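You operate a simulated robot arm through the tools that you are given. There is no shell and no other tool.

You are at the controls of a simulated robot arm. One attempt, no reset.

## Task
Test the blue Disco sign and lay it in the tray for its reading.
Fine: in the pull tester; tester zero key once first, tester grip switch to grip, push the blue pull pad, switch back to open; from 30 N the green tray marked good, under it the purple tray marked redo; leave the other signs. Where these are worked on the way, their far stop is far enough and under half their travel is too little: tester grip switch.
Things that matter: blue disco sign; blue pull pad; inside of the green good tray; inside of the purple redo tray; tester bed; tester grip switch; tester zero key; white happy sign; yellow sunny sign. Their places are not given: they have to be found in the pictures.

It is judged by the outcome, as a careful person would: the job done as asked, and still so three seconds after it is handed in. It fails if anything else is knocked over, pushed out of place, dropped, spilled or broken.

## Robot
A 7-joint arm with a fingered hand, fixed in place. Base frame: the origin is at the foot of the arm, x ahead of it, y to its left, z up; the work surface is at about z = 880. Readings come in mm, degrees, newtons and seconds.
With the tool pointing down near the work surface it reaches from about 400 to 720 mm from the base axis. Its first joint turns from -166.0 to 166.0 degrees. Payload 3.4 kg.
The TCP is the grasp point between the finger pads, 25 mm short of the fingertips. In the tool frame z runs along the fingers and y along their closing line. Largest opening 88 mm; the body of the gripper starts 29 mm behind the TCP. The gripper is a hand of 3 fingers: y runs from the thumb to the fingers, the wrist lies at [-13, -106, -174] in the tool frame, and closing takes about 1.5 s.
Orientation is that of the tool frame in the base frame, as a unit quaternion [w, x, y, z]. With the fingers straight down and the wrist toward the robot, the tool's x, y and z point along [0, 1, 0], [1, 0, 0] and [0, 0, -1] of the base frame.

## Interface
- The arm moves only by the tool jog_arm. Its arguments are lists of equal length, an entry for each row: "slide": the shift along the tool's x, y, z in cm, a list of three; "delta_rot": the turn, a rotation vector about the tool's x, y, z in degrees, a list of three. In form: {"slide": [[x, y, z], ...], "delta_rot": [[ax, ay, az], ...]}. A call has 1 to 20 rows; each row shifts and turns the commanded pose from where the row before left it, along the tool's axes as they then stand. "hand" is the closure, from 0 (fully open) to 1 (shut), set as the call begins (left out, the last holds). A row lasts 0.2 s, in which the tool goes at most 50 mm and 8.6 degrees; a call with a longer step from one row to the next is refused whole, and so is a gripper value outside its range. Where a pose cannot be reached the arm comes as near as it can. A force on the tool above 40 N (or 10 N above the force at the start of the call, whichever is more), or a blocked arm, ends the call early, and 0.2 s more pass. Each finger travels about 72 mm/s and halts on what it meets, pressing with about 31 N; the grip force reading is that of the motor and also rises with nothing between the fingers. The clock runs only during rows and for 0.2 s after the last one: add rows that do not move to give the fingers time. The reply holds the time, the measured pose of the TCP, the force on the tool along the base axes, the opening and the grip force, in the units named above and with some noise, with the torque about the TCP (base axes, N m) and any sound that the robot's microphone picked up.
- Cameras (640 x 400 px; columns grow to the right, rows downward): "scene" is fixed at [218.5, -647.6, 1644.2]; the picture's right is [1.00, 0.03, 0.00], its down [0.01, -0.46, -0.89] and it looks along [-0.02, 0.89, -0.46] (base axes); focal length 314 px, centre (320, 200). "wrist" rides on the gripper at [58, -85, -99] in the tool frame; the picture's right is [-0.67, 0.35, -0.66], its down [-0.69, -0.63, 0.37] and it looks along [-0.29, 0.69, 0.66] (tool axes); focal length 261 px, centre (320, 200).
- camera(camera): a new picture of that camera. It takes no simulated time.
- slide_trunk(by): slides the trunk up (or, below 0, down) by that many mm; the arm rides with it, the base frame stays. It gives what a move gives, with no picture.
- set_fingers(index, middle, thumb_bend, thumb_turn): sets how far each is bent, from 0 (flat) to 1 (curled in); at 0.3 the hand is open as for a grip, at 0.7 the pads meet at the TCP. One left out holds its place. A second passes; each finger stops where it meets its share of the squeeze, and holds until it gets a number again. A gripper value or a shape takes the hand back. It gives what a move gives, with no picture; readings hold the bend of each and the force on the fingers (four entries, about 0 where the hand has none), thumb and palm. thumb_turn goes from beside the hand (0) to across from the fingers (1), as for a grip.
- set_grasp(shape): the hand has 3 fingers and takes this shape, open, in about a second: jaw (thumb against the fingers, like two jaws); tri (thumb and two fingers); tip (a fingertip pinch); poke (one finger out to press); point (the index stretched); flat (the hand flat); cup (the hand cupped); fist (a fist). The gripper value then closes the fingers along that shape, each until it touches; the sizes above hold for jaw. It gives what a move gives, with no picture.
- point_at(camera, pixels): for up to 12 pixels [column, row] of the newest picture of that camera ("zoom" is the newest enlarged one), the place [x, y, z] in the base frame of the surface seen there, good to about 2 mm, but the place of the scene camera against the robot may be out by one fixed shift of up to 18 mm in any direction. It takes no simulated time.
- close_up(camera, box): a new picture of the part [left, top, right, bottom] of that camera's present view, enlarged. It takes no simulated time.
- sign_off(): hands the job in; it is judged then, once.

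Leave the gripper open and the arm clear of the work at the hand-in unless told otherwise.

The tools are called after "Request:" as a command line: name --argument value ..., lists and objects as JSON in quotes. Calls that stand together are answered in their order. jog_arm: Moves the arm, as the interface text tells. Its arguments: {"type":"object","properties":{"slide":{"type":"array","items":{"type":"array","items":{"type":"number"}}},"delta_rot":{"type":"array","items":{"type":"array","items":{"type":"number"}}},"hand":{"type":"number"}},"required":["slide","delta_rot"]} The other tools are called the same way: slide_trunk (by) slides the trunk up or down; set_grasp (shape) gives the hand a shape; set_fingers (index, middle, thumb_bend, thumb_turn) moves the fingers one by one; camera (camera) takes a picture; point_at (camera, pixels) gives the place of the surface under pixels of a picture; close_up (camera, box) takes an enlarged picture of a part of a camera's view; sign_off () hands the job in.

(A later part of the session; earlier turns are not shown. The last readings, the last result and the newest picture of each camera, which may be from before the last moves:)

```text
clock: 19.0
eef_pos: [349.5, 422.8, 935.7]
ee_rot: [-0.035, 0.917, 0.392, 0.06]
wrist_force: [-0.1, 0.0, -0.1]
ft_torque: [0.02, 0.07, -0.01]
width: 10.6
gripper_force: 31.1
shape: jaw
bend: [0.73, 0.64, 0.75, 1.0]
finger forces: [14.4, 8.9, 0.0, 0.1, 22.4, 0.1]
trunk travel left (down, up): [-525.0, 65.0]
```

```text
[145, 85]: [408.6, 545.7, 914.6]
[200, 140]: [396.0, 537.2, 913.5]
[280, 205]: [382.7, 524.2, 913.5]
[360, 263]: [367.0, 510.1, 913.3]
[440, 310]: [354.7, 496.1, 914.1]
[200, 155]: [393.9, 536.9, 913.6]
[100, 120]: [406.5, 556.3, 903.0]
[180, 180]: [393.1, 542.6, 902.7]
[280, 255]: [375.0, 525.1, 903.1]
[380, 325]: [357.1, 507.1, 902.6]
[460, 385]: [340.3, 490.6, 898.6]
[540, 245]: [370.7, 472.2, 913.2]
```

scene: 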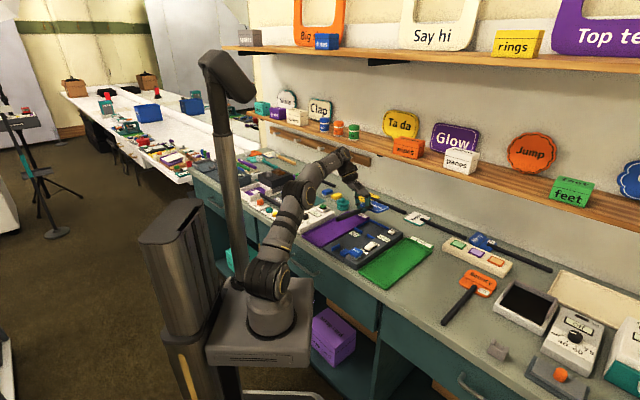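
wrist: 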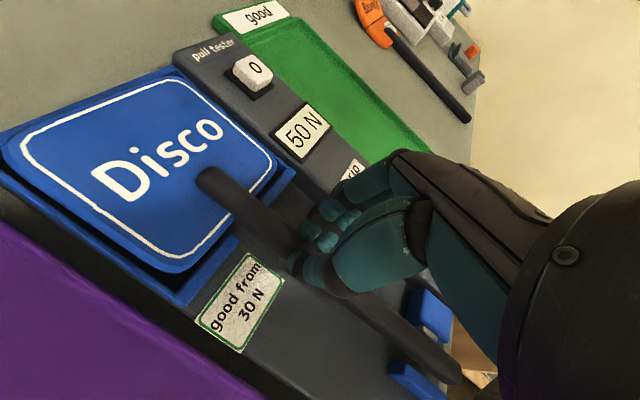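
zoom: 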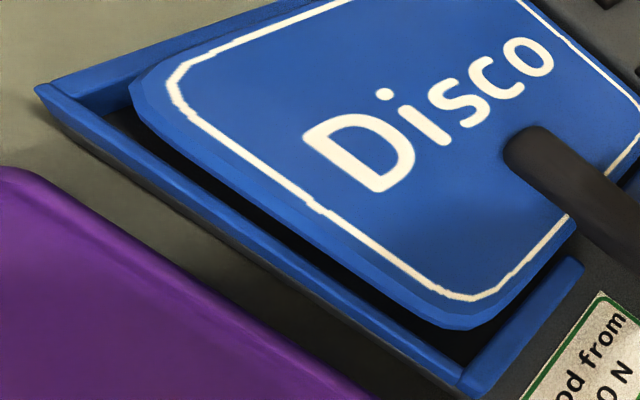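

The plate spans n≈−101 to −8 inside a frame of about −103 to −4, with the right edge roughly 2 mm low. I'll nudge 1 mm right, level the last 1.3° and lower 12 mm.

Request:
jog_arm --slide '[[0, 0.06, 0], [-0.055, 0, 0.4], [-0.055, 0, 0.4], [-0.055, 0, 0.4], [0, 0, 0]]' --delta_rot '[[-1.3, 0, 0], [0, 0, 0], [0, 0, 0], [0, 0, 0], [0, 0, 0]]'

Request:
camera --camera "wrist"

Request:
close_up --camera "wrist" --box '[0, 40, 310, 320]'

```text
clock: 20.2
eef_pos: [349.9, 422.8, 923.6]
ee_rot: [-0.024, 0.918, 0.391, 0.065]
wrist_force: [-0.2, 0.5, 1.5]
ft_torque: [-0.04, 0.0, 0.0]
width: 10.5
gripper_force: 30.9
shape: jaw
bend: [0.73, 0.64, 0.75, 1.0]
finger forces: [14.4, 9.2, 0.0, 0.0, 23.0, 0.1]
trunk travel left (down, up): [-525.0, 65.0]
```

```text
taken
```

wrist: 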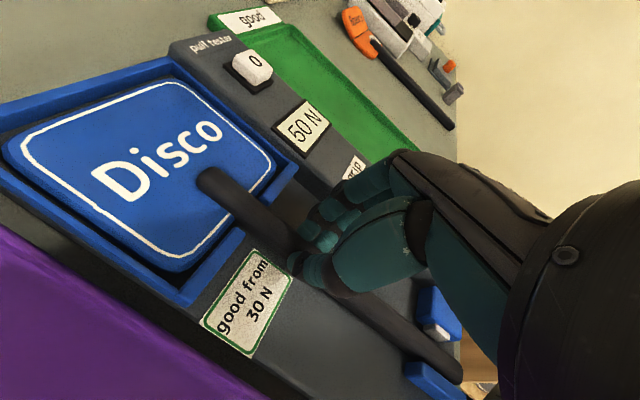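

```text
1.43 times, centred on (155, 180) of wrist
```

zoom: 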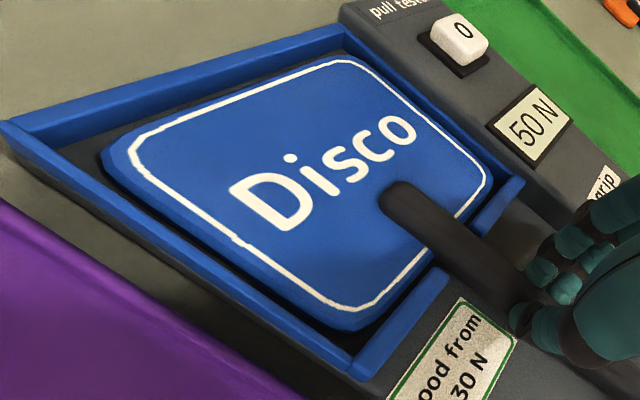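

Now the plate appears seated inside all four walls. I'll verify its heights.

Request:
point_at --camera "zoom" --pixels '[[115, 155], [200, 230], [335, 318], [425, 255], [485, 180], [450, 138], [400, 95], [350, 62], [240, 98], [300, 180]]'

Request:
point_at --camera "wrist" --pixels '[[220, 188], [260, 222], [400, 330], [445, 365], [250, 340], [370, 360]]'

```text
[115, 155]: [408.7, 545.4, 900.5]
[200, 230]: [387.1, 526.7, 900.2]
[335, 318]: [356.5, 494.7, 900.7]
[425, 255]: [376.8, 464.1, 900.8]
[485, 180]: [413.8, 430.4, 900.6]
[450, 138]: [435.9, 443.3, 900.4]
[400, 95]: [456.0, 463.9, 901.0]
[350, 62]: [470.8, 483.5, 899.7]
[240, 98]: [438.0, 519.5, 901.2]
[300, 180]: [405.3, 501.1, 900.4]
```

```text
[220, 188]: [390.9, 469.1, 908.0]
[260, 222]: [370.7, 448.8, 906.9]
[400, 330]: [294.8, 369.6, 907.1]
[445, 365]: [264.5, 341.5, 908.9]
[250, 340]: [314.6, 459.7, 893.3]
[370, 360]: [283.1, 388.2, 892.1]
```

The plate is flat at z≈900.5 everywhere and the handle lies on the bed between the jaws. I'll open the fingers partway and let them settle.

Request:
jog_arm --slide '[[0, 0, 0], [0, 0, 0], [0, 0, 0], [0, 0, 0], [0, 0, 0], [0, 0, 0]]' --delta_rot '[[0, 0, 0], [0, 0, 0], [0, 0, 0], [0, 0, 0], [0, 0, 0], [0, 0, 0]]' --hand 0.4

Request:
camera --camera "wrist"

```text
clock: 21.6
eef_pos: [349.1, 423.0, 924.3]
ee_rot: [-0.025, 0.917, 0.392, 0.065]
wrist_force: [0.2, 0.9, -0.2]
ft_torque: [-0.07, 0.01, 0.02]
width: 52.4
gripper_force: 0.0
shape: jaw
bend: [0.29, 0.41, 0.65, 1.0]
finger forces: [0.1, 0.0, 0.0, 0.1, 0.0, 0.0]
trunk travel left (down, up): [-525.0, 65.0]
```

```text
taken
```

wrist: 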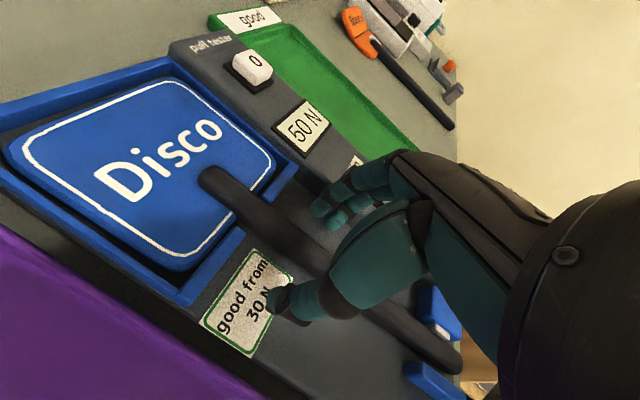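

The sign is released and lying still. I'll raise the hand straight up, then take out the 8° tilt.

Request:
jog_arm --slide '[[0.14, 0, -1.0], [0.28, 0, -2.0], [0.4, 0, -3.0], [0.5, 0, -4.0], [0.5, 0, -4.0], [0, 0, 0], [0, 0, 0]]' --delta_rot '[[0, 0, 0], [0, 0, 0], [0, 0, 0], [0, 0, 0], [0, 0, 0], [0, -8.1, 0], [0, 0, 0]]'

Request:
camera --camera "wrist"

Request:
close_up --camera "scene" --box '[310, 180, 420, 280]'

```text
clock: 23.2
eef_pos: [348.7, 423.8, 1065.1]
ee_rot: [0.003, 0.92, 0.392, -0.001]
wrist_force: [0.5, -0.2, 0.2]
ft_torque: [0.0, -0.03, -0.01]
width: 52.6
gripper_force: 0.1
shape: jaw
bend: [0.29, 0.41, 0.65, 1.0]
finger forces: [0.1, 0.0, 0.0, 0.0, 0.1, 0.0]
trunk travel left (down, up): [-525.0, 65.0]
```

```text
taken
```

wrist: 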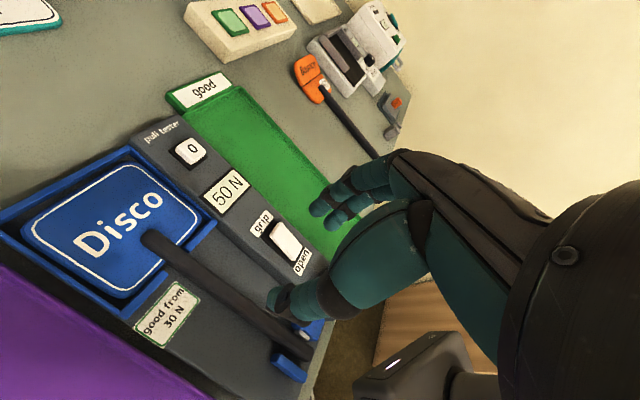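

```text
4.00 times, centred on (365, 230) of scene
```

zoom: 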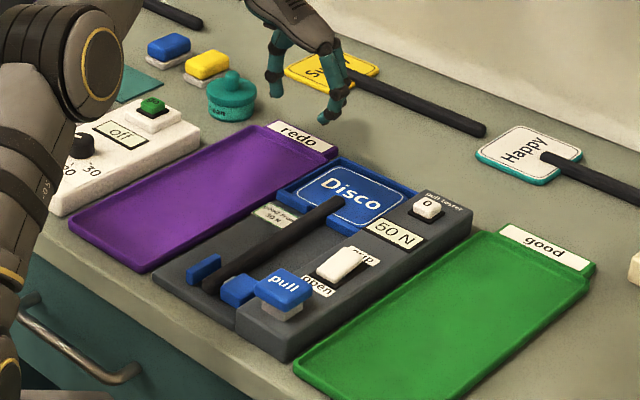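

The Disco sign is seated in the tester. Now I'll measure the zero key and switch tops and set the hand to the poke shape.

Request:
point_at --camera "wrist" --pixels '[[185, 145], [192, 148], [198, 156], [190, 155], [278, 228], [285, 240], [292, 253], [272, 224], [296, 258], [228, 190]]'

Request:
close_up --camera "wrist" --box '[130, 110, 350, 290]'

Request:
set_grasp --shape "poke"

```text
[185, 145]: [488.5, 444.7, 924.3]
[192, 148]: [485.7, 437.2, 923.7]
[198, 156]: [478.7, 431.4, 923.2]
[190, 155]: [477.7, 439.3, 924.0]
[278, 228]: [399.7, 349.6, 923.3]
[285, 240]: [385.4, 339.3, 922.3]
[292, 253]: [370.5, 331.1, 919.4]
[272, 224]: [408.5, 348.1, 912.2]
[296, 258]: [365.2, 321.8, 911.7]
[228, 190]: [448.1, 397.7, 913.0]
```

```text
2.22 times, centred on (240, 200) of wrist
```

zoom: 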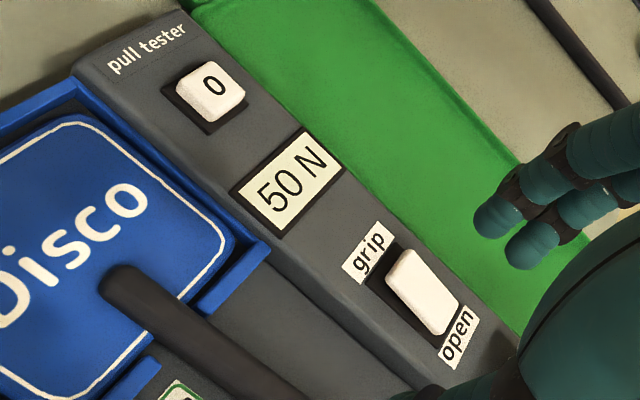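

```text
clock: 24.1
eef_pos: [347.6, 423.0, 1064.0]
ee_rot: [0.003, 0.92, 0.392, 0.0]
wrist_force: [-0.5, 0.6, 0.0]
ft_torque: [0.03, -0.02, 0.01]
width: 0.0
gripper_force: 0.0
shape: poke
bend: [0.7, 0.7, 1.0, 1.0]
finger forces: [0.0, 0.1, 0.0, 0.0, 0.0, 0.1]
trunk travel left (down, up): [-525.0, 65.0]
```

The zero key top is at z≈924, centred near t 651, n 32, and the rocker spans t≈493–533 with its grip end up at z≈923. I'll see how the poke hand looks.

Request:
camera --camera "wrist"

Request:
close_up --camera "scene" --box '[310, 150, 420, 250]'

```text
taken
```

wrist: 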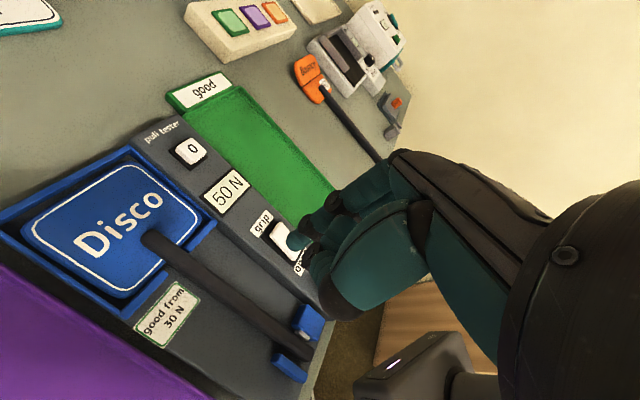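

```text
4.00 times, centred on (365, 200) of scene
```

zoom: 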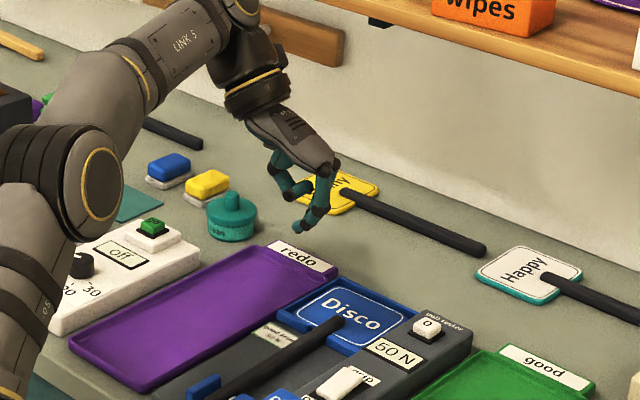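

I'll look closer at the poke fingertip from both cameras to find where it is relative to the TCP.

Request:
close_up --camera "wrist" --box '[260, 160, 460, 330]'

Request:
point_at --camera "wrist" --pixels '[[292, 240], [297, 243], [300, 248], [312, 226], [320, 262], [330, 205], [345, 270]]'

Request:
close_up --camera "scene" --box '[365, 170, 415, 220]'

Request:
point_at --camera "zoom" --pixels '[[100, 100], [140, 150], [150, 230], [200, 200], [250, 230], [150, 300]]'

```text
2.35 times, centred on (360, 245) of wrist
```

zoom: 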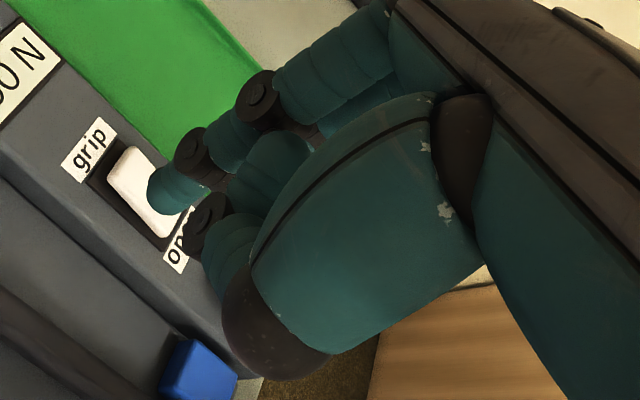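

```text
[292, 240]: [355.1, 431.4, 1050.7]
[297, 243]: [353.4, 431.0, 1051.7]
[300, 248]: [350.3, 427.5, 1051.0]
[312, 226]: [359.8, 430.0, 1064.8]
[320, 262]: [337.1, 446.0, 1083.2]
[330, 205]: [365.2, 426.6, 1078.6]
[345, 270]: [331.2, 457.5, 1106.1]
```

```text
8.00 times, centred on (390, 195) of scene
```

zoom: 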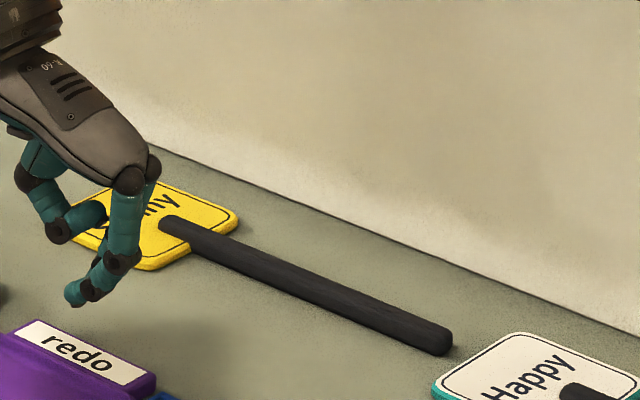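

```text
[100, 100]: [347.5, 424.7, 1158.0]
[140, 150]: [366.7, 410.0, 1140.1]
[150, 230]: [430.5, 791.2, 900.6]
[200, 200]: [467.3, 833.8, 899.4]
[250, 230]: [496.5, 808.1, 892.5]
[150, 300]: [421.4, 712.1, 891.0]
```

The index tip sits at about tool [10, −1, 22]. The middle finger also reads 0.7, so I'll curl it away to leave only one finger out.

Request:
set_fingers --middle 1.0 --index 0.65 --thumb_bend 1.0

Request:
close_up --camera "wrist" --box '[220, 140, 460, 330]'

Request:
close_up --camera "scene" --box '[355, 170, 405, 220]'

```text
clock: 25.1
eef_pos: [348.9, 423.1, 1064.2]
ee_rot: [0.002, 0.92, 0.392, 0.0]
wrist_force: [-0.4, -0.1, 0.1]
ft_torque: [-0.03, 0.0, 0.01]
width: 14.1
gripper_force: 0.0
shape: fingers
bend: [0.45, 1.0, 0.99, 1.0]
finger forces: [0.0, 0.0, 0.1, 0.1, 0.0, 0.0]
trunk travel left (down, up): [-525.0, 65.0]
```

```text
2.11 times, centred on (340, 235) of wrist
```

zoom: 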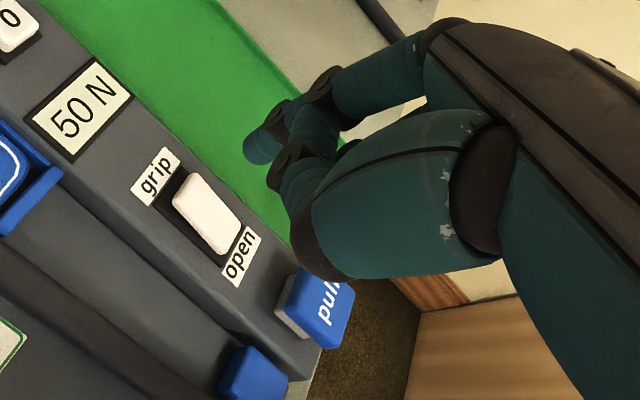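

```text
8.00 times, centred on (380, 195) of scene
```

zoom: 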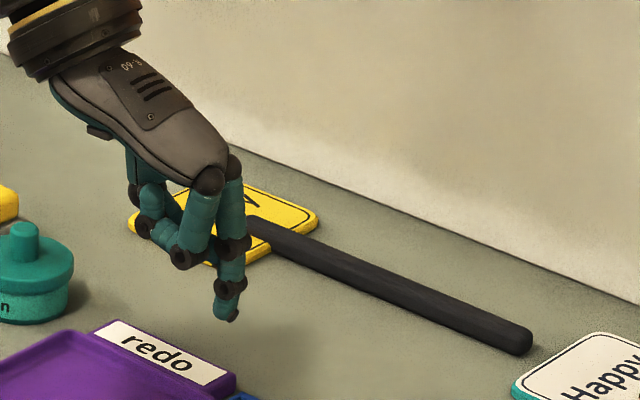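

Now a single finger (the index) points down. I'll locate its tip from both cameras.

Request:
point_at --camera "zoom" --pixels '[[228, 315], [222, 312], [235, 316], [228, 305], [225, 290], [228, 250], [232, 200]]'

Request:
point_at --camera "wrist" --pixels '[[308, 192], [311, 195], [314, 191], [320, 187], [311, 198], [306, 194]]'

Request:
close_up --camera "wrist" --box '[290, 160, 370, 230]'

```text
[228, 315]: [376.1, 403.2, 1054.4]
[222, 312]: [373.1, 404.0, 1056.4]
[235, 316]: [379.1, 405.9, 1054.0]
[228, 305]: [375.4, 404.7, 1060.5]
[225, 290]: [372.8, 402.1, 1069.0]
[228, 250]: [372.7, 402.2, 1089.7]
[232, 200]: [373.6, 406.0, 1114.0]
```

```text
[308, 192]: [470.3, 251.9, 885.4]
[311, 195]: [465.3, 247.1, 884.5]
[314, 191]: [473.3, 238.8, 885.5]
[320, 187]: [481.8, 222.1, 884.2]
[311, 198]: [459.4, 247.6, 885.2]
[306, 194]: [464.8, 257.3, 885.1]
```

```text
5.71 times, centred on (330, 195) of wrist
```

zoom: 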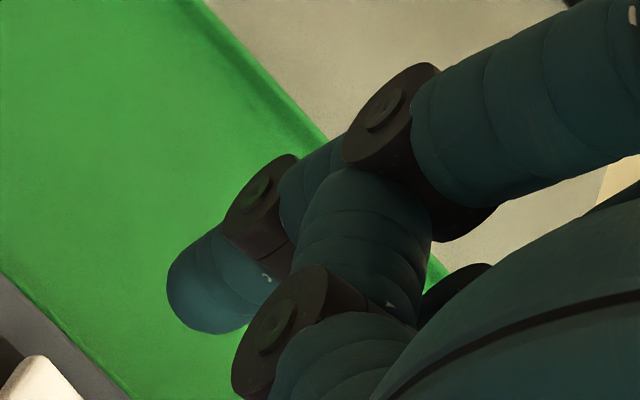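

The fingertip is around wrist pixel (308,212). I'll query that area.

Request:
point_at --camera "zoom" --pixels '[[200, 300], [180, 290], [200, 320], [230, 260], [215, 325], [175, 270]]'

```text
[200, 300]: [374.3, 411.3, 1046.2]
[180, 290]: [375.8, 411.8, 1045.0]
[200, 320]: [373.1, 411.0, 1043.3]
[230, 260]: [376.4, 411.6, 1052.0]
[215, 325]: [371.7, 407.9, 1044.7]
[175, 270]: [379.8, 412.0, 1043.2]
```

The tip is about 33 mm toward the finger side of the TCP and 24 mm below it. I'll move the fingertip over the zero key (around (481.5, 438.5)) at a safe height first.

Request:
jog_arm --slide '[[3.2, 1.74, 0], [3.2, 1.74, 0], [3.16, 1.74, 0], [0, 0, 3.0], [0, 0, 3.0], [0, 0, 2.0], [0, 0, 0]]' --delta_rot '[[0, 0, 0], [0, 0, 0], [0, 0, 0], [0, 0, 0], [0, 0, 0], [0, 0, 0], [0, 0, 0]]'

Request:
camera --camera "wrist"

Request:
close_up --camera "scene" --box '[360, 190, 430, 250]'

```text
clock: 26.7
eef_pos: [414.0, 411.5, 973.2]
ee_rot: [0.003, 0.92, 0.393, 0.001]
wrist_force: [-0.7, -0.2, 0.6]
ft_torque: [0.0, -0.01, -0.02]
width: 13.6
gripper_force: 0.1
shape: fingers
bend: [0.45, 1.0, 0.99, 1.0]
finger forces: [0.0, 0.0, 0.0, 0.0, 0.0, 0.0]
out of reach, approached as far as the arm can: row 1, 2, 3
trunk travel left (down, up): [-525.0, 65.0]
```

```text
taken
```

wrist: 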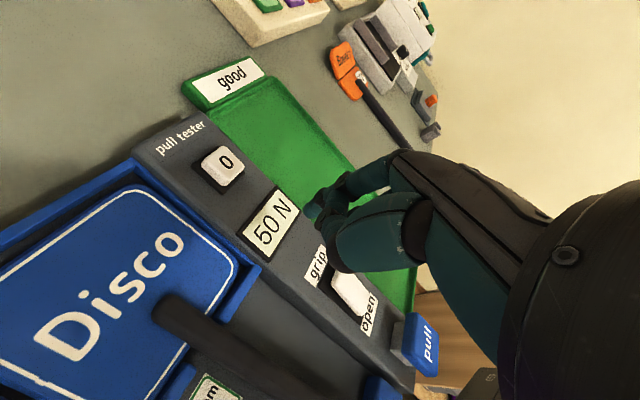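

```text
6.67 times, centred on (395, 220) of scene
```

zoom: 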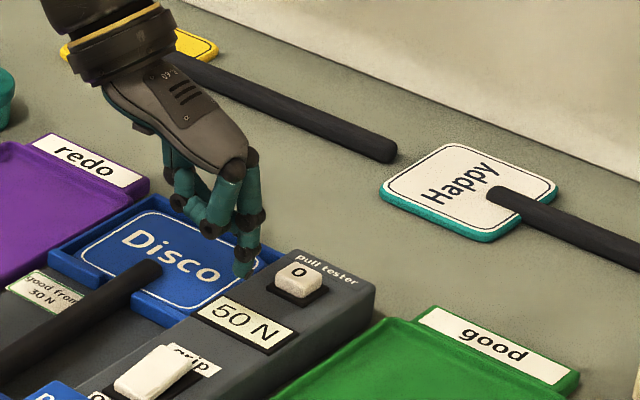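

Those first rows were beyond reach at that height, and the hand is now at (414, 411.5, 973). I'll try the remaining 59 mm forward at this lower height.

Request:
jog_arm --slide '[[2.0, -0.1, 0], [2.0, -0.1, 0], [1.9, -0.08, 0], [0, 0, 0]]' --delta_rot '[[0, 0, 0], [0, 0, 0], [0, 0, 0], [0, 0, 0]]'

Request:
camera --camera "wrist"

Request:
close_up --camera "scene" --box '[360, 190, 430, 250]'

```text
clock: 27.7
eef_pos: [427.5, 427.2, 973.8]
ee_rot: [0.004, 0.92, 0.393, 0.0]
wrist_force: [0.0, 0.3, -0.4]
ft_torque: [0.0, 0.02, -0.01]
width: 13.8
gripper_force: 0.1
shape: fingers
bend: [0.45, 1.0, 0.98, 1.0]
finger forces: [0.0, 0.0, 0.0, 0.0, 0.1, 0.1]
out of reach, approached as far as the arm can: row 2, 3
trunk travel left (down, up): [-525.0, 65.0]
```

```text
taken
```

wrist: 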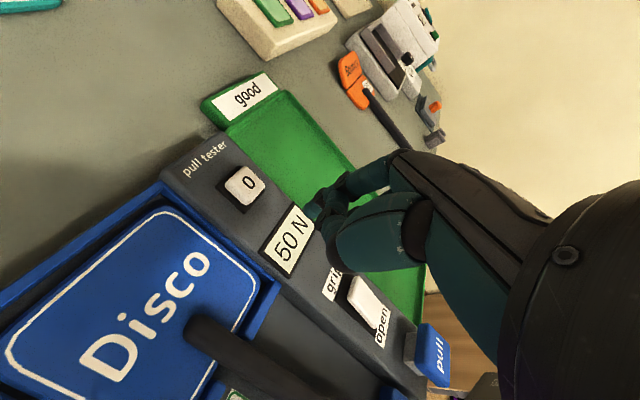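

```text
6.67 times, centred on (395, 220) of scene
```

zoom: 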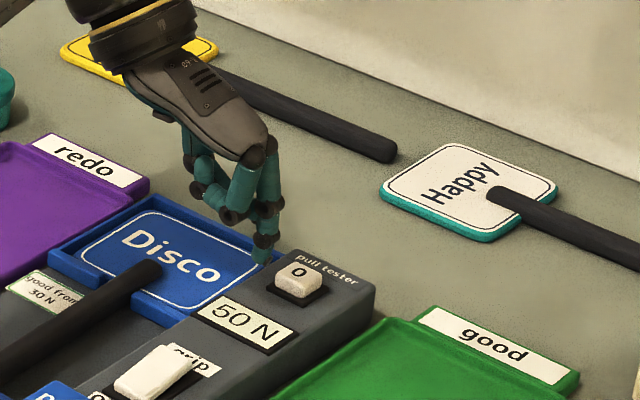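

The reach limit is the wrist, which now sits sideways. I'll back off, rise a little, and turn the hand about −88.8° so the wrist lies toward the robot and the finger points along the strip.

Request:
jog_arm --slide '[[-3.0, 0, 0], [0, 0, -3.5], [0, 0, 0], [0, 0, 0], [0, 0, 0], [0, 0, 0], [0, 0, 0], [0, 0, 0], [0, 0, 0], [0, 0, 0], [0, 0, 0], [0, 0, 0], [0, 0, 0], [0, 0, 0]]' --delta_rot '[[0, 0, 0], [0, 0, 0], [0, 0, -8.07], [0, 0, -8.07], [0, 0, -8.07], [0, 0, -8.07], [0, 0, -8.07], [0, 0, -8.07], [0, 0, -8.07], [0, 0, -8.07], [0, 0, -8.07], [0, 0, -8.07], [0, 0, -8.07], [0, 0, 0]]'

Request:
camera --camera "wrist"

Request:
close_up --camera "scene" --box '[330, 170, 440, 270]'

```text
clock: 30.7
eef_pos: [407.0, 406.2, 1008.8]
ee_rot: [0.002, 0.382, 0.924, -0.001]
wrist_force: [-0.2, 0.1, -0.8]
ft_torque: [0.0, 0.03, -0.01]
width: 13.4
gripper_force: 0.1
shape: fingers
bend: [0.45, 1.0, 0.98, 1.0]
finger forces: [0.0, 0.0, 0.1, 0.0, 0.0, 0.1]
trunk travel left (down, up): [-525.0, 65.0]
```

```text
taken
```

wrist: 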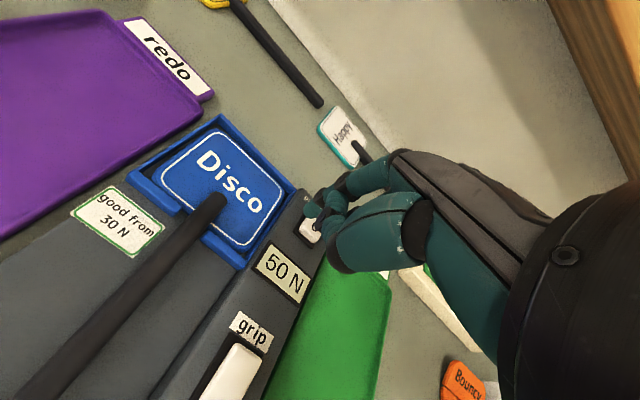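

```text
4.00 times, centred on (385, 220) of scene
```

zoom: 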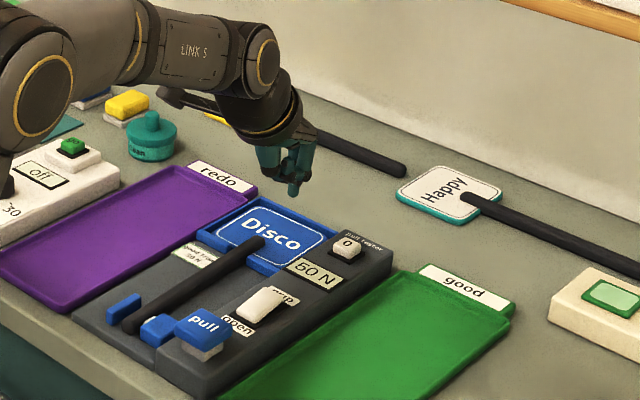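

The hand now faces along the strip. I'll measure the fingertip again in this pose.

Request:
close_up --camera "wrist" --box '[280, 165, 370, 245]'

Request:
point_at --camera "zoom" --pixels '[[200, 310], [180, 290], [220, 320], [210, 270], [230, 300], [190, 300], [240, 250]]'

Request:
close_up --camera "scene" --box '[365, 195, 415, 240]'

```text
5.00 times, centred on (325, 205) of wrist
```

zoom: 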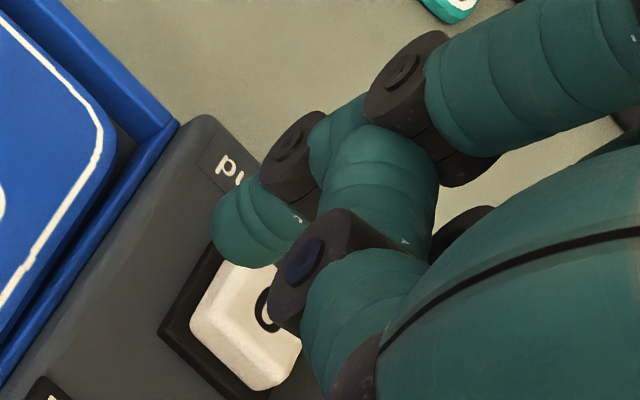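

```text
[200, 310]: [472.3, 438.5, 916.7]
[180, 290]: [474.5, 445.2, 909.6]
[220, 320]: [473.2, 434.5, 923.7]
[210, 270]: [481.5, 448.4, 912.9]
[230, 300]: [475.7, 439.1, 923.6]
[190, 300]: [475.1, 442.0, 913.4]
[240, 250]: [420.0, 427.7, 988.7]
```

```text
8.89 times, centred on (390, 218) of scene
```

zoom: 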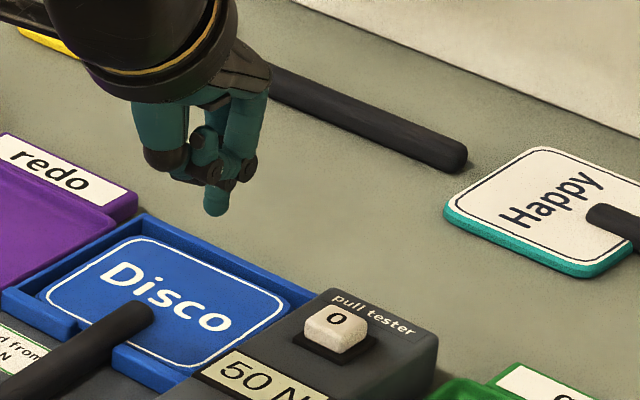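

In this scene zoom the fingertip is at (215,208) and the zero key at (337,325). I'll measure both together, so any camera shift cancels.

Request:
point_at --camera "zoom" --pixels '[[215, 208], [215, 200], [206, 200], [224, 200], [215, 190], [337, 318], [337, 325], [320, 320], [355, 325], [345, 310]]'

Request:
close_up --camera "wrist" --box '[280, 165, 370, 245]'

Request:
point_at --camera "zoom" --pixels '[[225, 225], [240, 255], [255, 260], [225, 245], [270, 240], [240, 330], [220, 310], [260, 300]]'

```text
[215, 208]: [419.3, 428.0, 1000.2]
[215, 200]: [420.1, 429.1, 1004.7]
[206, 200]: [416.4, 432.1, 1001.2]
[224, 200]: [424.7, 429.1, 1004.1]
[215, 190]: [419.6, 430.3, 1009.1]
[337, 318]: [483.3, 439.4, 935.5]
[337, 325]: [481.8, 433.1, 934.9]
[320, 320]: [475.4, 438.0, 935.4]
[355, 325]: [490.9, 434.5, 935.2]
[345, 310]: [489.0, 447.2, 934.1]
```

```text
5.00 times, centred on (325, 205) of wrist
```

zoom: 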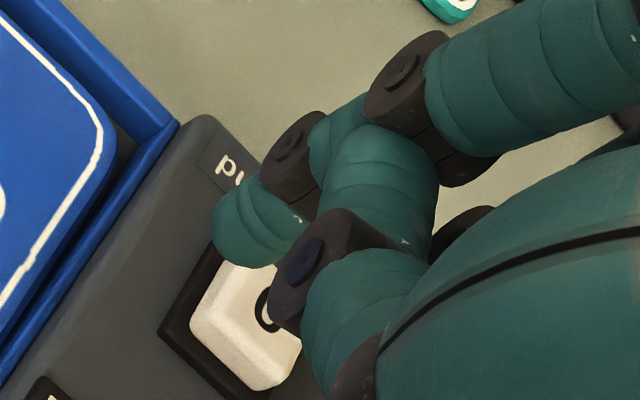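

```text
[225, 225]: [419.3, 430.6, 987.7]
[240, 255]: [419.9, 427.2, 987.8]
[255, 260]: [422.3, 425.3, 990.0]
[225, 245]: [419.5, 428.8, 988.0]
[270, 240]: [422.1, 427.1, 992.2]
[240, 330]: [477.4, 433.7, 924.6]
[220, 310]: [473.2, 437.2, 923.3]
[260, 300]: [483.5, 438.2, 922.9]
```

The scene camera reads about 11 mm too high. With that correction the tip is near (424, 433, 985), i.e. tool [7, 31, 24]. I'll move the tip over the key centre (482, 438) and stop about 8 mm above it.

Request:
jog_arm --slide '[[-1.9, 2.24, 0], [-1.85, 2.24, 0], [0, 0, 2.0], [0, 0, 2.0], [0, 0, 1.2], [0, 0, 0]]' --delta_rot '[[0, 0, 0], [0, 0, 0], [0, 0, 0], [0, 0, 0], [0, 0, 0], [0, 0, 0]]'

Request:
camera --camera "wrist"

Request:
close_up --camera "scene" --box '[365, 200, 415, 245]'

Request:
close_up --camera "wrist" --box '[260, 165, 370, 265]'

```text
clock: 32.1
eef_pos: [466.7, 409.7, 956.8]
ee_rot: [0.003, 0.383, 0.924, -0.002]
wrist_force: [0.5, 0.4, 0.2]
ft_torque: [0.01, 0.03, 0.0]
width: 13.9
gripper_force: 0.1
shape: fingers
bend: [0.45, 1.0, 0.98, 1.0]
finger forces: [0.0, 0.0, 0.1, 0.0, 0.1, 0.0]
trunk travel left (down, up): [-525.0, 65.0]
```

```text
taken
```

wrist: 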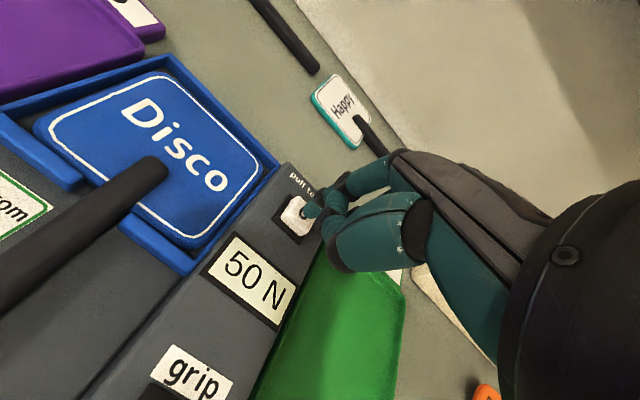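

```text
8.89 times, centred on (390, 222) of scene
```

zoom: 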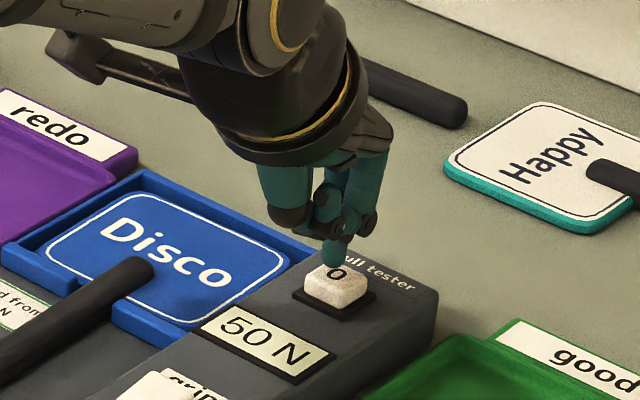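

```text
4.00 times, centred on (315, 215) of wrist
```

zoom: 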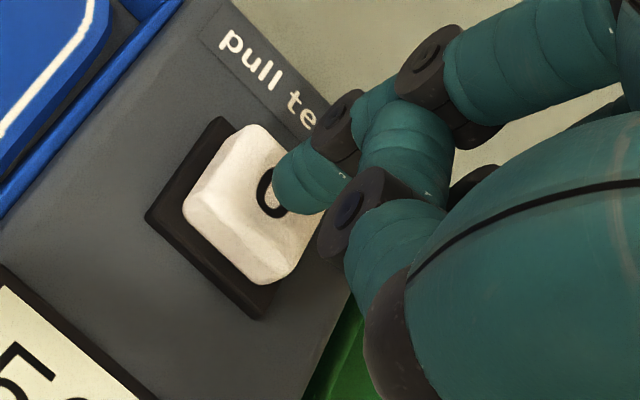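

The tip is about 8 mm above the key and will land on its centre. I'll press down in small steps and listen for a click.

Request:
jog_arm --slide '[[0, 0, 0.4], [0, 0, 0.3], [0, 0, 0.2], [0, 0, 0.2], [0, 0, 0]]' --delta_rot '[[0, 0, 0], [0, 0, 0], [0, 0, 0], [0, 0, 0], [0, 0, 0]]'

Request:
close_up --camera "scene" --box '[365, 200, 415, 245]'

Request:
close_up --camera "wrist" --box '[220, 165, 370, 305]'

```text
clock: 33.3
eef_pos: [465.5, 410.6, 945.7]
ee_rot: [0.002, 0.382, 0.924, -0.001]
wrist_force: [0.5, 0.0, 3.1]
ft_torque: [0.07, -0.04, -0.01]
width: 13.7
gripper_force: 0.7
shape: fingers
bend: [0.45, 1.0, 0.98, 1.0]
finger forces: [2.4, 0.1, 0.0, 0.0, 0.1, 0.1]
trunk travel left (down, up): [-525.0, 65.0]
heard: click
```

```text
8.89 times, centred on (390, 222) of scene
```

zoom: 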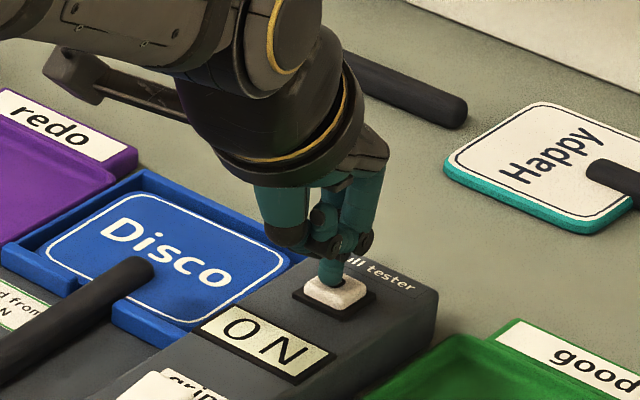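

```text
2.86 times, centred on (295, 235) of wrist
```

zoom: 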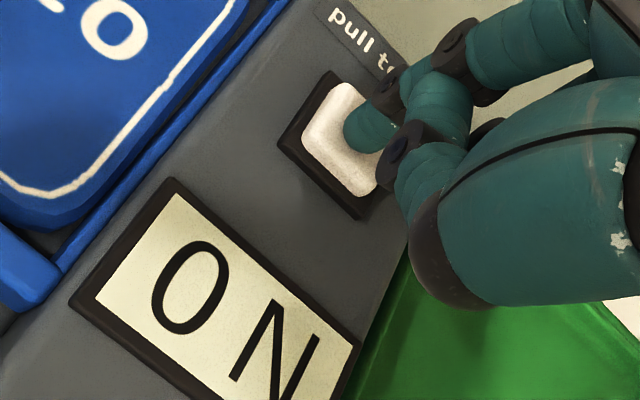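

A click was heard and the display now reads 0 N. I'll lift straight up and move the finger back along the strip to above the grip end of the rocker.

Request:
jog_arm --slide '[[0, 0, -1.0], [0, 0, -3.0], [0, -3.2, 0], [0, -3.2, 0], [0, -3.2, 0], [0, -3.0, 0], [0, 0, 0]]' --delta_rot '[[0, 0, 0], [0, 0, 0], [0, 0, 0], [0, 0, 0], [0, 0, 0], [0, 0, 0], [0, 0, 0]]'

Request:
camera --camera "wrist"

Request:
close_up --camera "scene" --box '[340, 205, 410, 265]'

Request:
close_up --camera "wrist" --box '[220, 165, 370, 305]'

```text
clock: 34.9
eef_pos: [375.6, 320.7, 984.9]
ee_rot: [0.002, 0.382, 0.924, -0.001]
wrist_force: [-0.3, -0.1, 1.0]
ft_torque: [0.01, 0.03, 0.0]
width: 13.7
gripper_force: 0.1
shape: fingers
bend: [0.45, 1.0, 0.98, 1.0]
finger forces: [0.0, 0.0, 0.1, 0.0, 0.0, 0.1]
trunk travel left (down, up): [-525.0, 65.0]
```

```text
taken
```

wrist: 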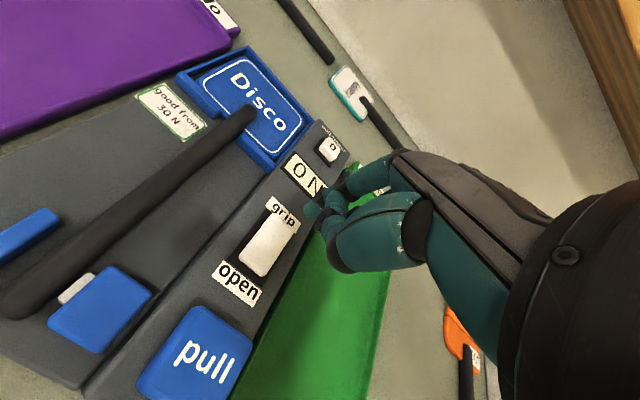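

```text
6.67 times, centred on (375, 235) of scene
```

zoom: 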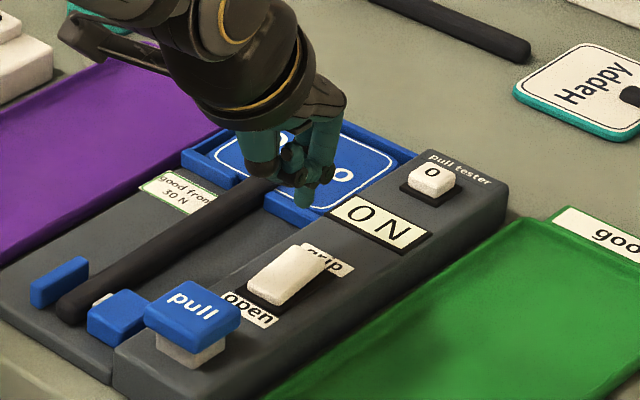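

```text
2.86 times, centred on (295, 235) of wrist
```

zoom: 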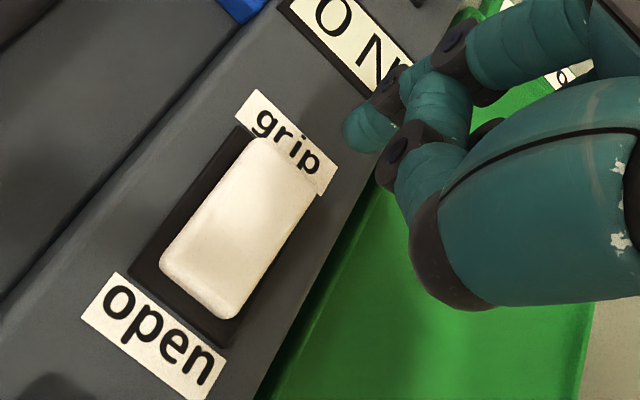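

I have a clear view of the rocker. I'll measure its ends, and the pull pad from the full wrist picture.

Request:
point_at --camera "zoom" --pixels '[[265, 145], [312, 188], [288, 168], [275, 190], [245, 230], [200, 285], [170, 262], [228, 312], [215, 255]]'

Request:
point_at --camera "wrist" --pixels '[[195, 315], [245, 342], [205, 358], [150, 385], [220, 395], [180, 350], [100, 310], [75, 288], [28, 235]]'

```text
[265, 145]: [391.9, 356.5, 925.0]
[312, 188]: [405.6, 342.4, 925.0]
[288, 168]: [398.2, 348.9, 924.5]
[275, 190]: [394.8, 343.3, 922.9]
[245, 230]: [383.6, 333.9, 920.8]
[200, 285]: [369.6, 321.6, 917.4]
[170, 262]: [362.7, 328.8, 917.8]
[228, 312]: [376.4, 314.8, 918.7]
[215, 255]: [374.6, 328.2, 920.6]
```

```text
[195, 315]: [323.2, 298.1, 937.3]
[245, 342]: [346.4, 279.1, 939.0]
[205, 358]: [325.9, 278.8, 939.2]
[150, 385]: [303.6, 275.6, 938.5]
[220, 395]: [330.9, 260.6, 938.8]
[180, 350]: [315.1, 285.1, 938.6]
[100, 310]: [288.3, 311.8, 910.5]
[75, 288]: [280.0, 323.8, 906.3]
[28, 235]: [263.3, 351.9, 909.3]
```

The rocker spans t 486–532, n 24–45, with its grip end at z 925. The finger is above t 523, so I'll shift 2.7 mm to its centreline, come down and press.

Request:
jog_arm --slide '[[-0.27, 0, 1.0], [0, 0, 1.6], [0, 0, 0.8], [0, 0, 0.3], [0, 0, 0.3], [0, 0, 0.2], [0, 0, 0]]' --delta_rot '[[0, 0, 0], [0, 0, 0], [0, 0, 0], [0, 0, 0], [0, 0, 0], [0, 0, 0], [0, 0, 0]]'

Request:
close_up --camera "scene" --box '[340, 205, 410, 265]'

Request:
close_up --camera "wrist" --box '[180, 165, 370, 325]'

```text
clock: 36.5
eef_pos: [378.9, 319.3, 945.2]
ee_rot: [0.002, 0.383, 0.924, 0.001]
wrist_force: [-0.8, -0.8, 13.7]
ft_torque: [0.35, -0.21, 0.0]
width: 13.6
gripper_force: 6.2
shape: fingers
bend: [0.45, 1.0, 0.98, 1.0]
finger forces: [13.0, 0.1, 0.1, 0.0, 0.0, 0.0]
trunk travel left (down, up): [-525.0, 65.0]
```

```text
6.67 times, centred on (375, 235) of scene
```

zoom: 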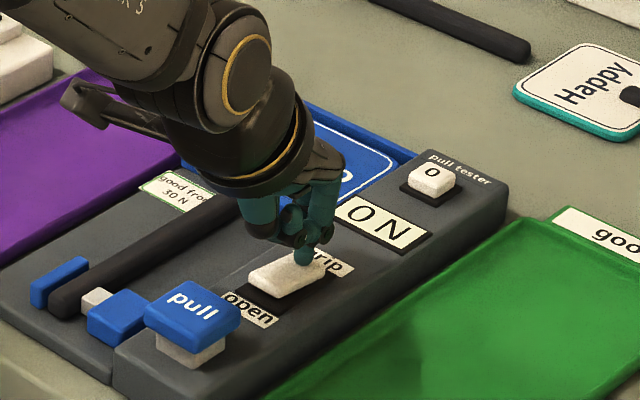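

```text
2.50 times, centred on (275, 245) of wrist
```

zoom: 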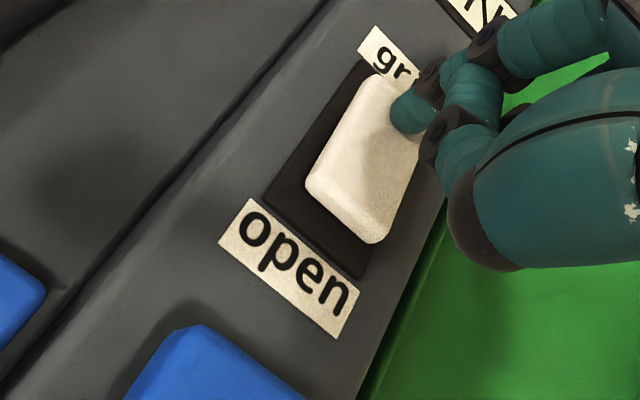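

The rocker is going over with 13.7 N and the white jaw is moving toward the handle. I'll press a few millimetres more, to its stop.

Request:
jog_arm --slide '[[0, 0, 0.2], [0, 0, 0.2], [0, 0, 0.15], [0, 0, 0]]' --delta_rot '[[0, 0, 0], [0, 0, 0], [0, 0, 0], [0, 0, 0]]'

Request:
close_up --camera "scene" --box '[340, 205, 410, 265]'

Request:
close_up --camera "wrist" --box '[180, 165, 370, 325]'

```text
clock: 37.2
eef_pos: [379.9, 322.0, 944.5]
ee_rot: [0.006, 0.383, 0.924, 0.006]
wrist_force: [-1.4, -0.9, 13.3]
ft_torque: [0.41, -0.19, 0.0]
width: 12.8
gripper_force: 7.1
shape: fingers
bend: [0.45, 1.0, 0.98, 1.0]
finger forces: [13.5, 0.0, 0.1, 0.0, 0.1, 0.0]
trunk travel left (down, up): [-525.0, 65.0]
stopped in row 3: the force on the tool passed its limit at 42 N (the readings are from after the stop); the commanded pose is now the measured one
```

```text
6.67 times, centred on (375, 235) of scene
```

zoom: 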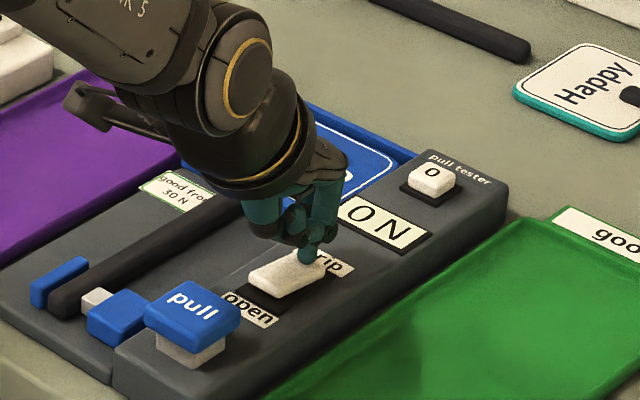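

```text
2.50 times, centred on (275, 245) of wrist
```

zoom: 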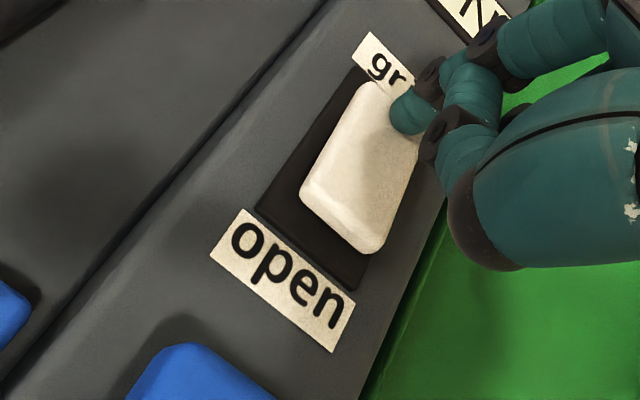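

The force hit its limit, so the rocker is at a stop. I'll lift off and check the rocker's slope and the jaw.

Request:
jog_arm --slide '[[0, 0, -1.0], [0, 0, -2.5], [0, 0, -1.0], [0, 0, 0]]' --delta_rot '[[0, 0, 0], [0, 0, 0], [0, 0, 0], [0, 0, 0]]'

Request:
camera --camera "wrist"

Request:
close_up --camera "scene" --box '[335, 205, 405, 265]'

Request:
close_up --camera "wrist" --box '[0, 165, 370, 400]'

```text
clock: 38.2
eef_pos: [379.4, 320.2, 987.2]
ee_rot: [0.004, 0.383, 0.924, 0.004]
wrist_force: [-0.4, -0.2, -0.7]
ft_torque: [-0.01, 0.05, -0.03]
width: 13.4
gripper_force: 0.1
shape: fingers
bend: [0.45, 1.0, 0.98, 1.0]
finger forces: [0.0, 0.0, 0.0, 0.1, 0.1, 0.0]
trunk travel left (down, up): [-525.0, 65.0]
```

```text
taken
```

wrist: 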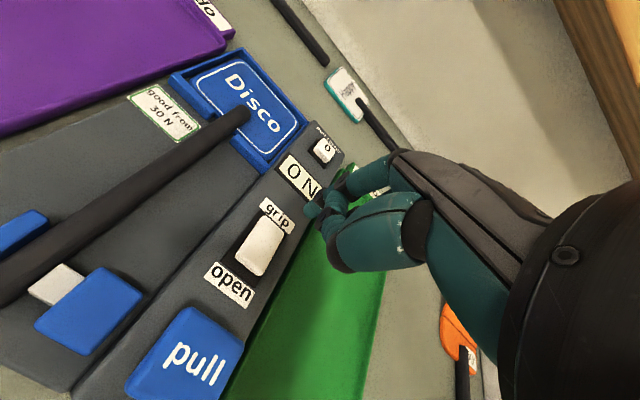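

```text
6.67 times, centred on (370, 235) of scene
```

zoom: 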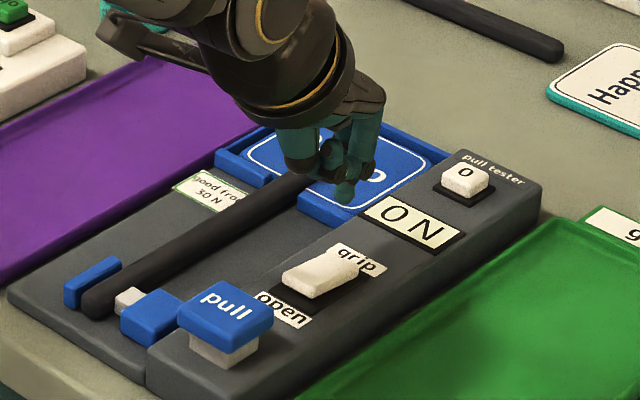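

```text
1.70 times, centred on (185, 282) of wrist
```

zoom: 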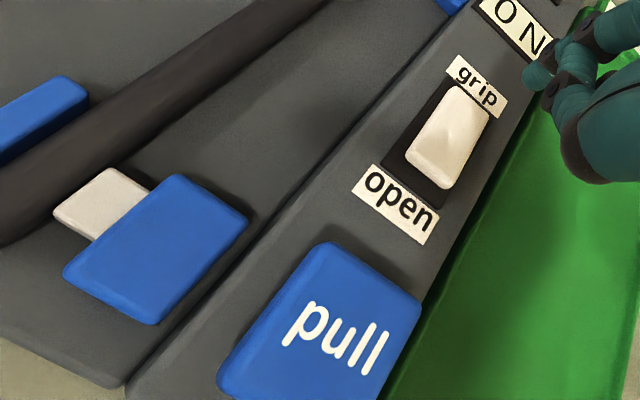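

The white jaw has moved out against the handle. I'll measure the rocker's slope and the jaw to confirm it went over fully.

Request:
point_at --camera "zoom" --pixels '[[455, 92], [485, 112], [468, 105], [448, 140], [420, 150], [452, 180], [435, 165], [70, 215], [110, 180], [60, 140], [30, 190], [60, 95]]'

Request:
close_up --camera "scene" --box '[350, 230, 390, 265]'

```text
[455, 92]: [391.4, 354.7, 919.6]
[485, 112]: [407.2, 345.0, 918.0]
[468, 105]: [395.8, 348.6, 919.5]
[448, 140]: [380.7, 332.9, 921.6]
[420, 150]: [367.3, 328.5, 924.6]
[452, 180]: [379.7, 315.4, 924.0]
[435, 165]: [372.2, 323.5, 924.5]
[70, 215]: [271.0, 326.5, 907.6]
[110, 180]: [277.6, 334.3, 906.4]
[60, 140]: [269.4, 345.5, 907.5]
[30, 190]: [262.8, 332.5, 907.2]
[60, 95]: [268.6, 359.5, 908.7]
```

```text
11.43 times, centred on (370, 248) of scene
```

zoom: 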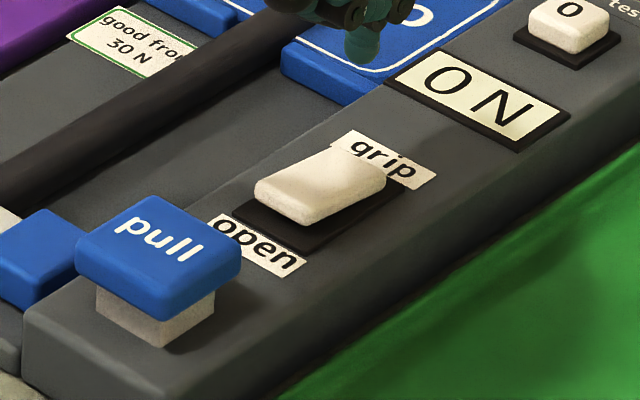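

The rocker is fully over (grip end 918.5, open end 924.5) and the jaw touches the handle. Next I'll move the finger above the pull pad, whose top is at z≈939 near t 426, n 34.

Request:
jog_arm --slide '[[0, -3.2, 0], [0, -3.2, 0], [0, -3.1, 0], [0, 0, 0]]' --delta_rot '[[0, 0, 0], [0, 0, 0], [0, 0, 0], [0, 0, 0]]'

Request:
camera --camera "wrist"

Request:
close_up --camera "scene" --box '[325, 215, 395, 275]'

```text
clock: 39.2
eef_pos: [311.5, 252.8, 986.7]
ee_rot: [0.004, 0.383, 0.924, 0.003]
wrist_force: [-0.6, 0.3, -0.5]
ft_torque: [0.01, -0.02, 0.03]
width: 13.2
gripper_force: 0.2
shape: fingers
bend: [0.45, 1.0, 0.98, 1.0]
finger forces: [0.0, 0.1, 0.0, 0.1, 0.1, 0.0]
trunk travel left (down, up): [-525.0, 65.0]
```

```text
taken
```

wrist: 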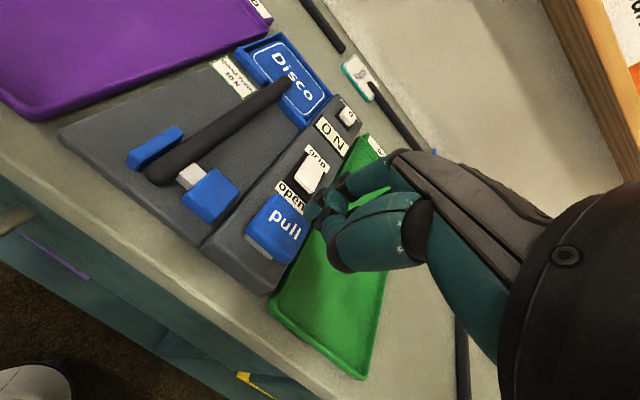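

```text
6.67 times, centred on (360, 245) of scene
```

zoom: 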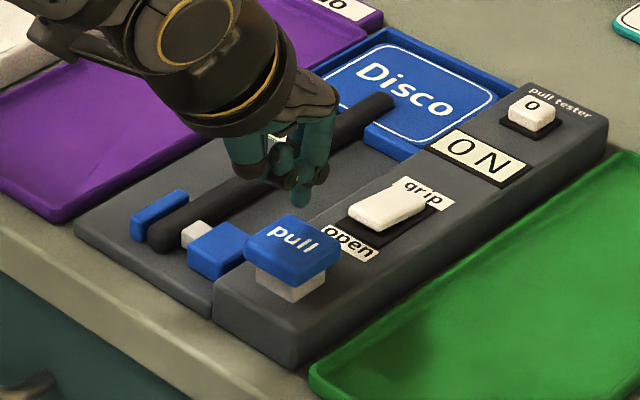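

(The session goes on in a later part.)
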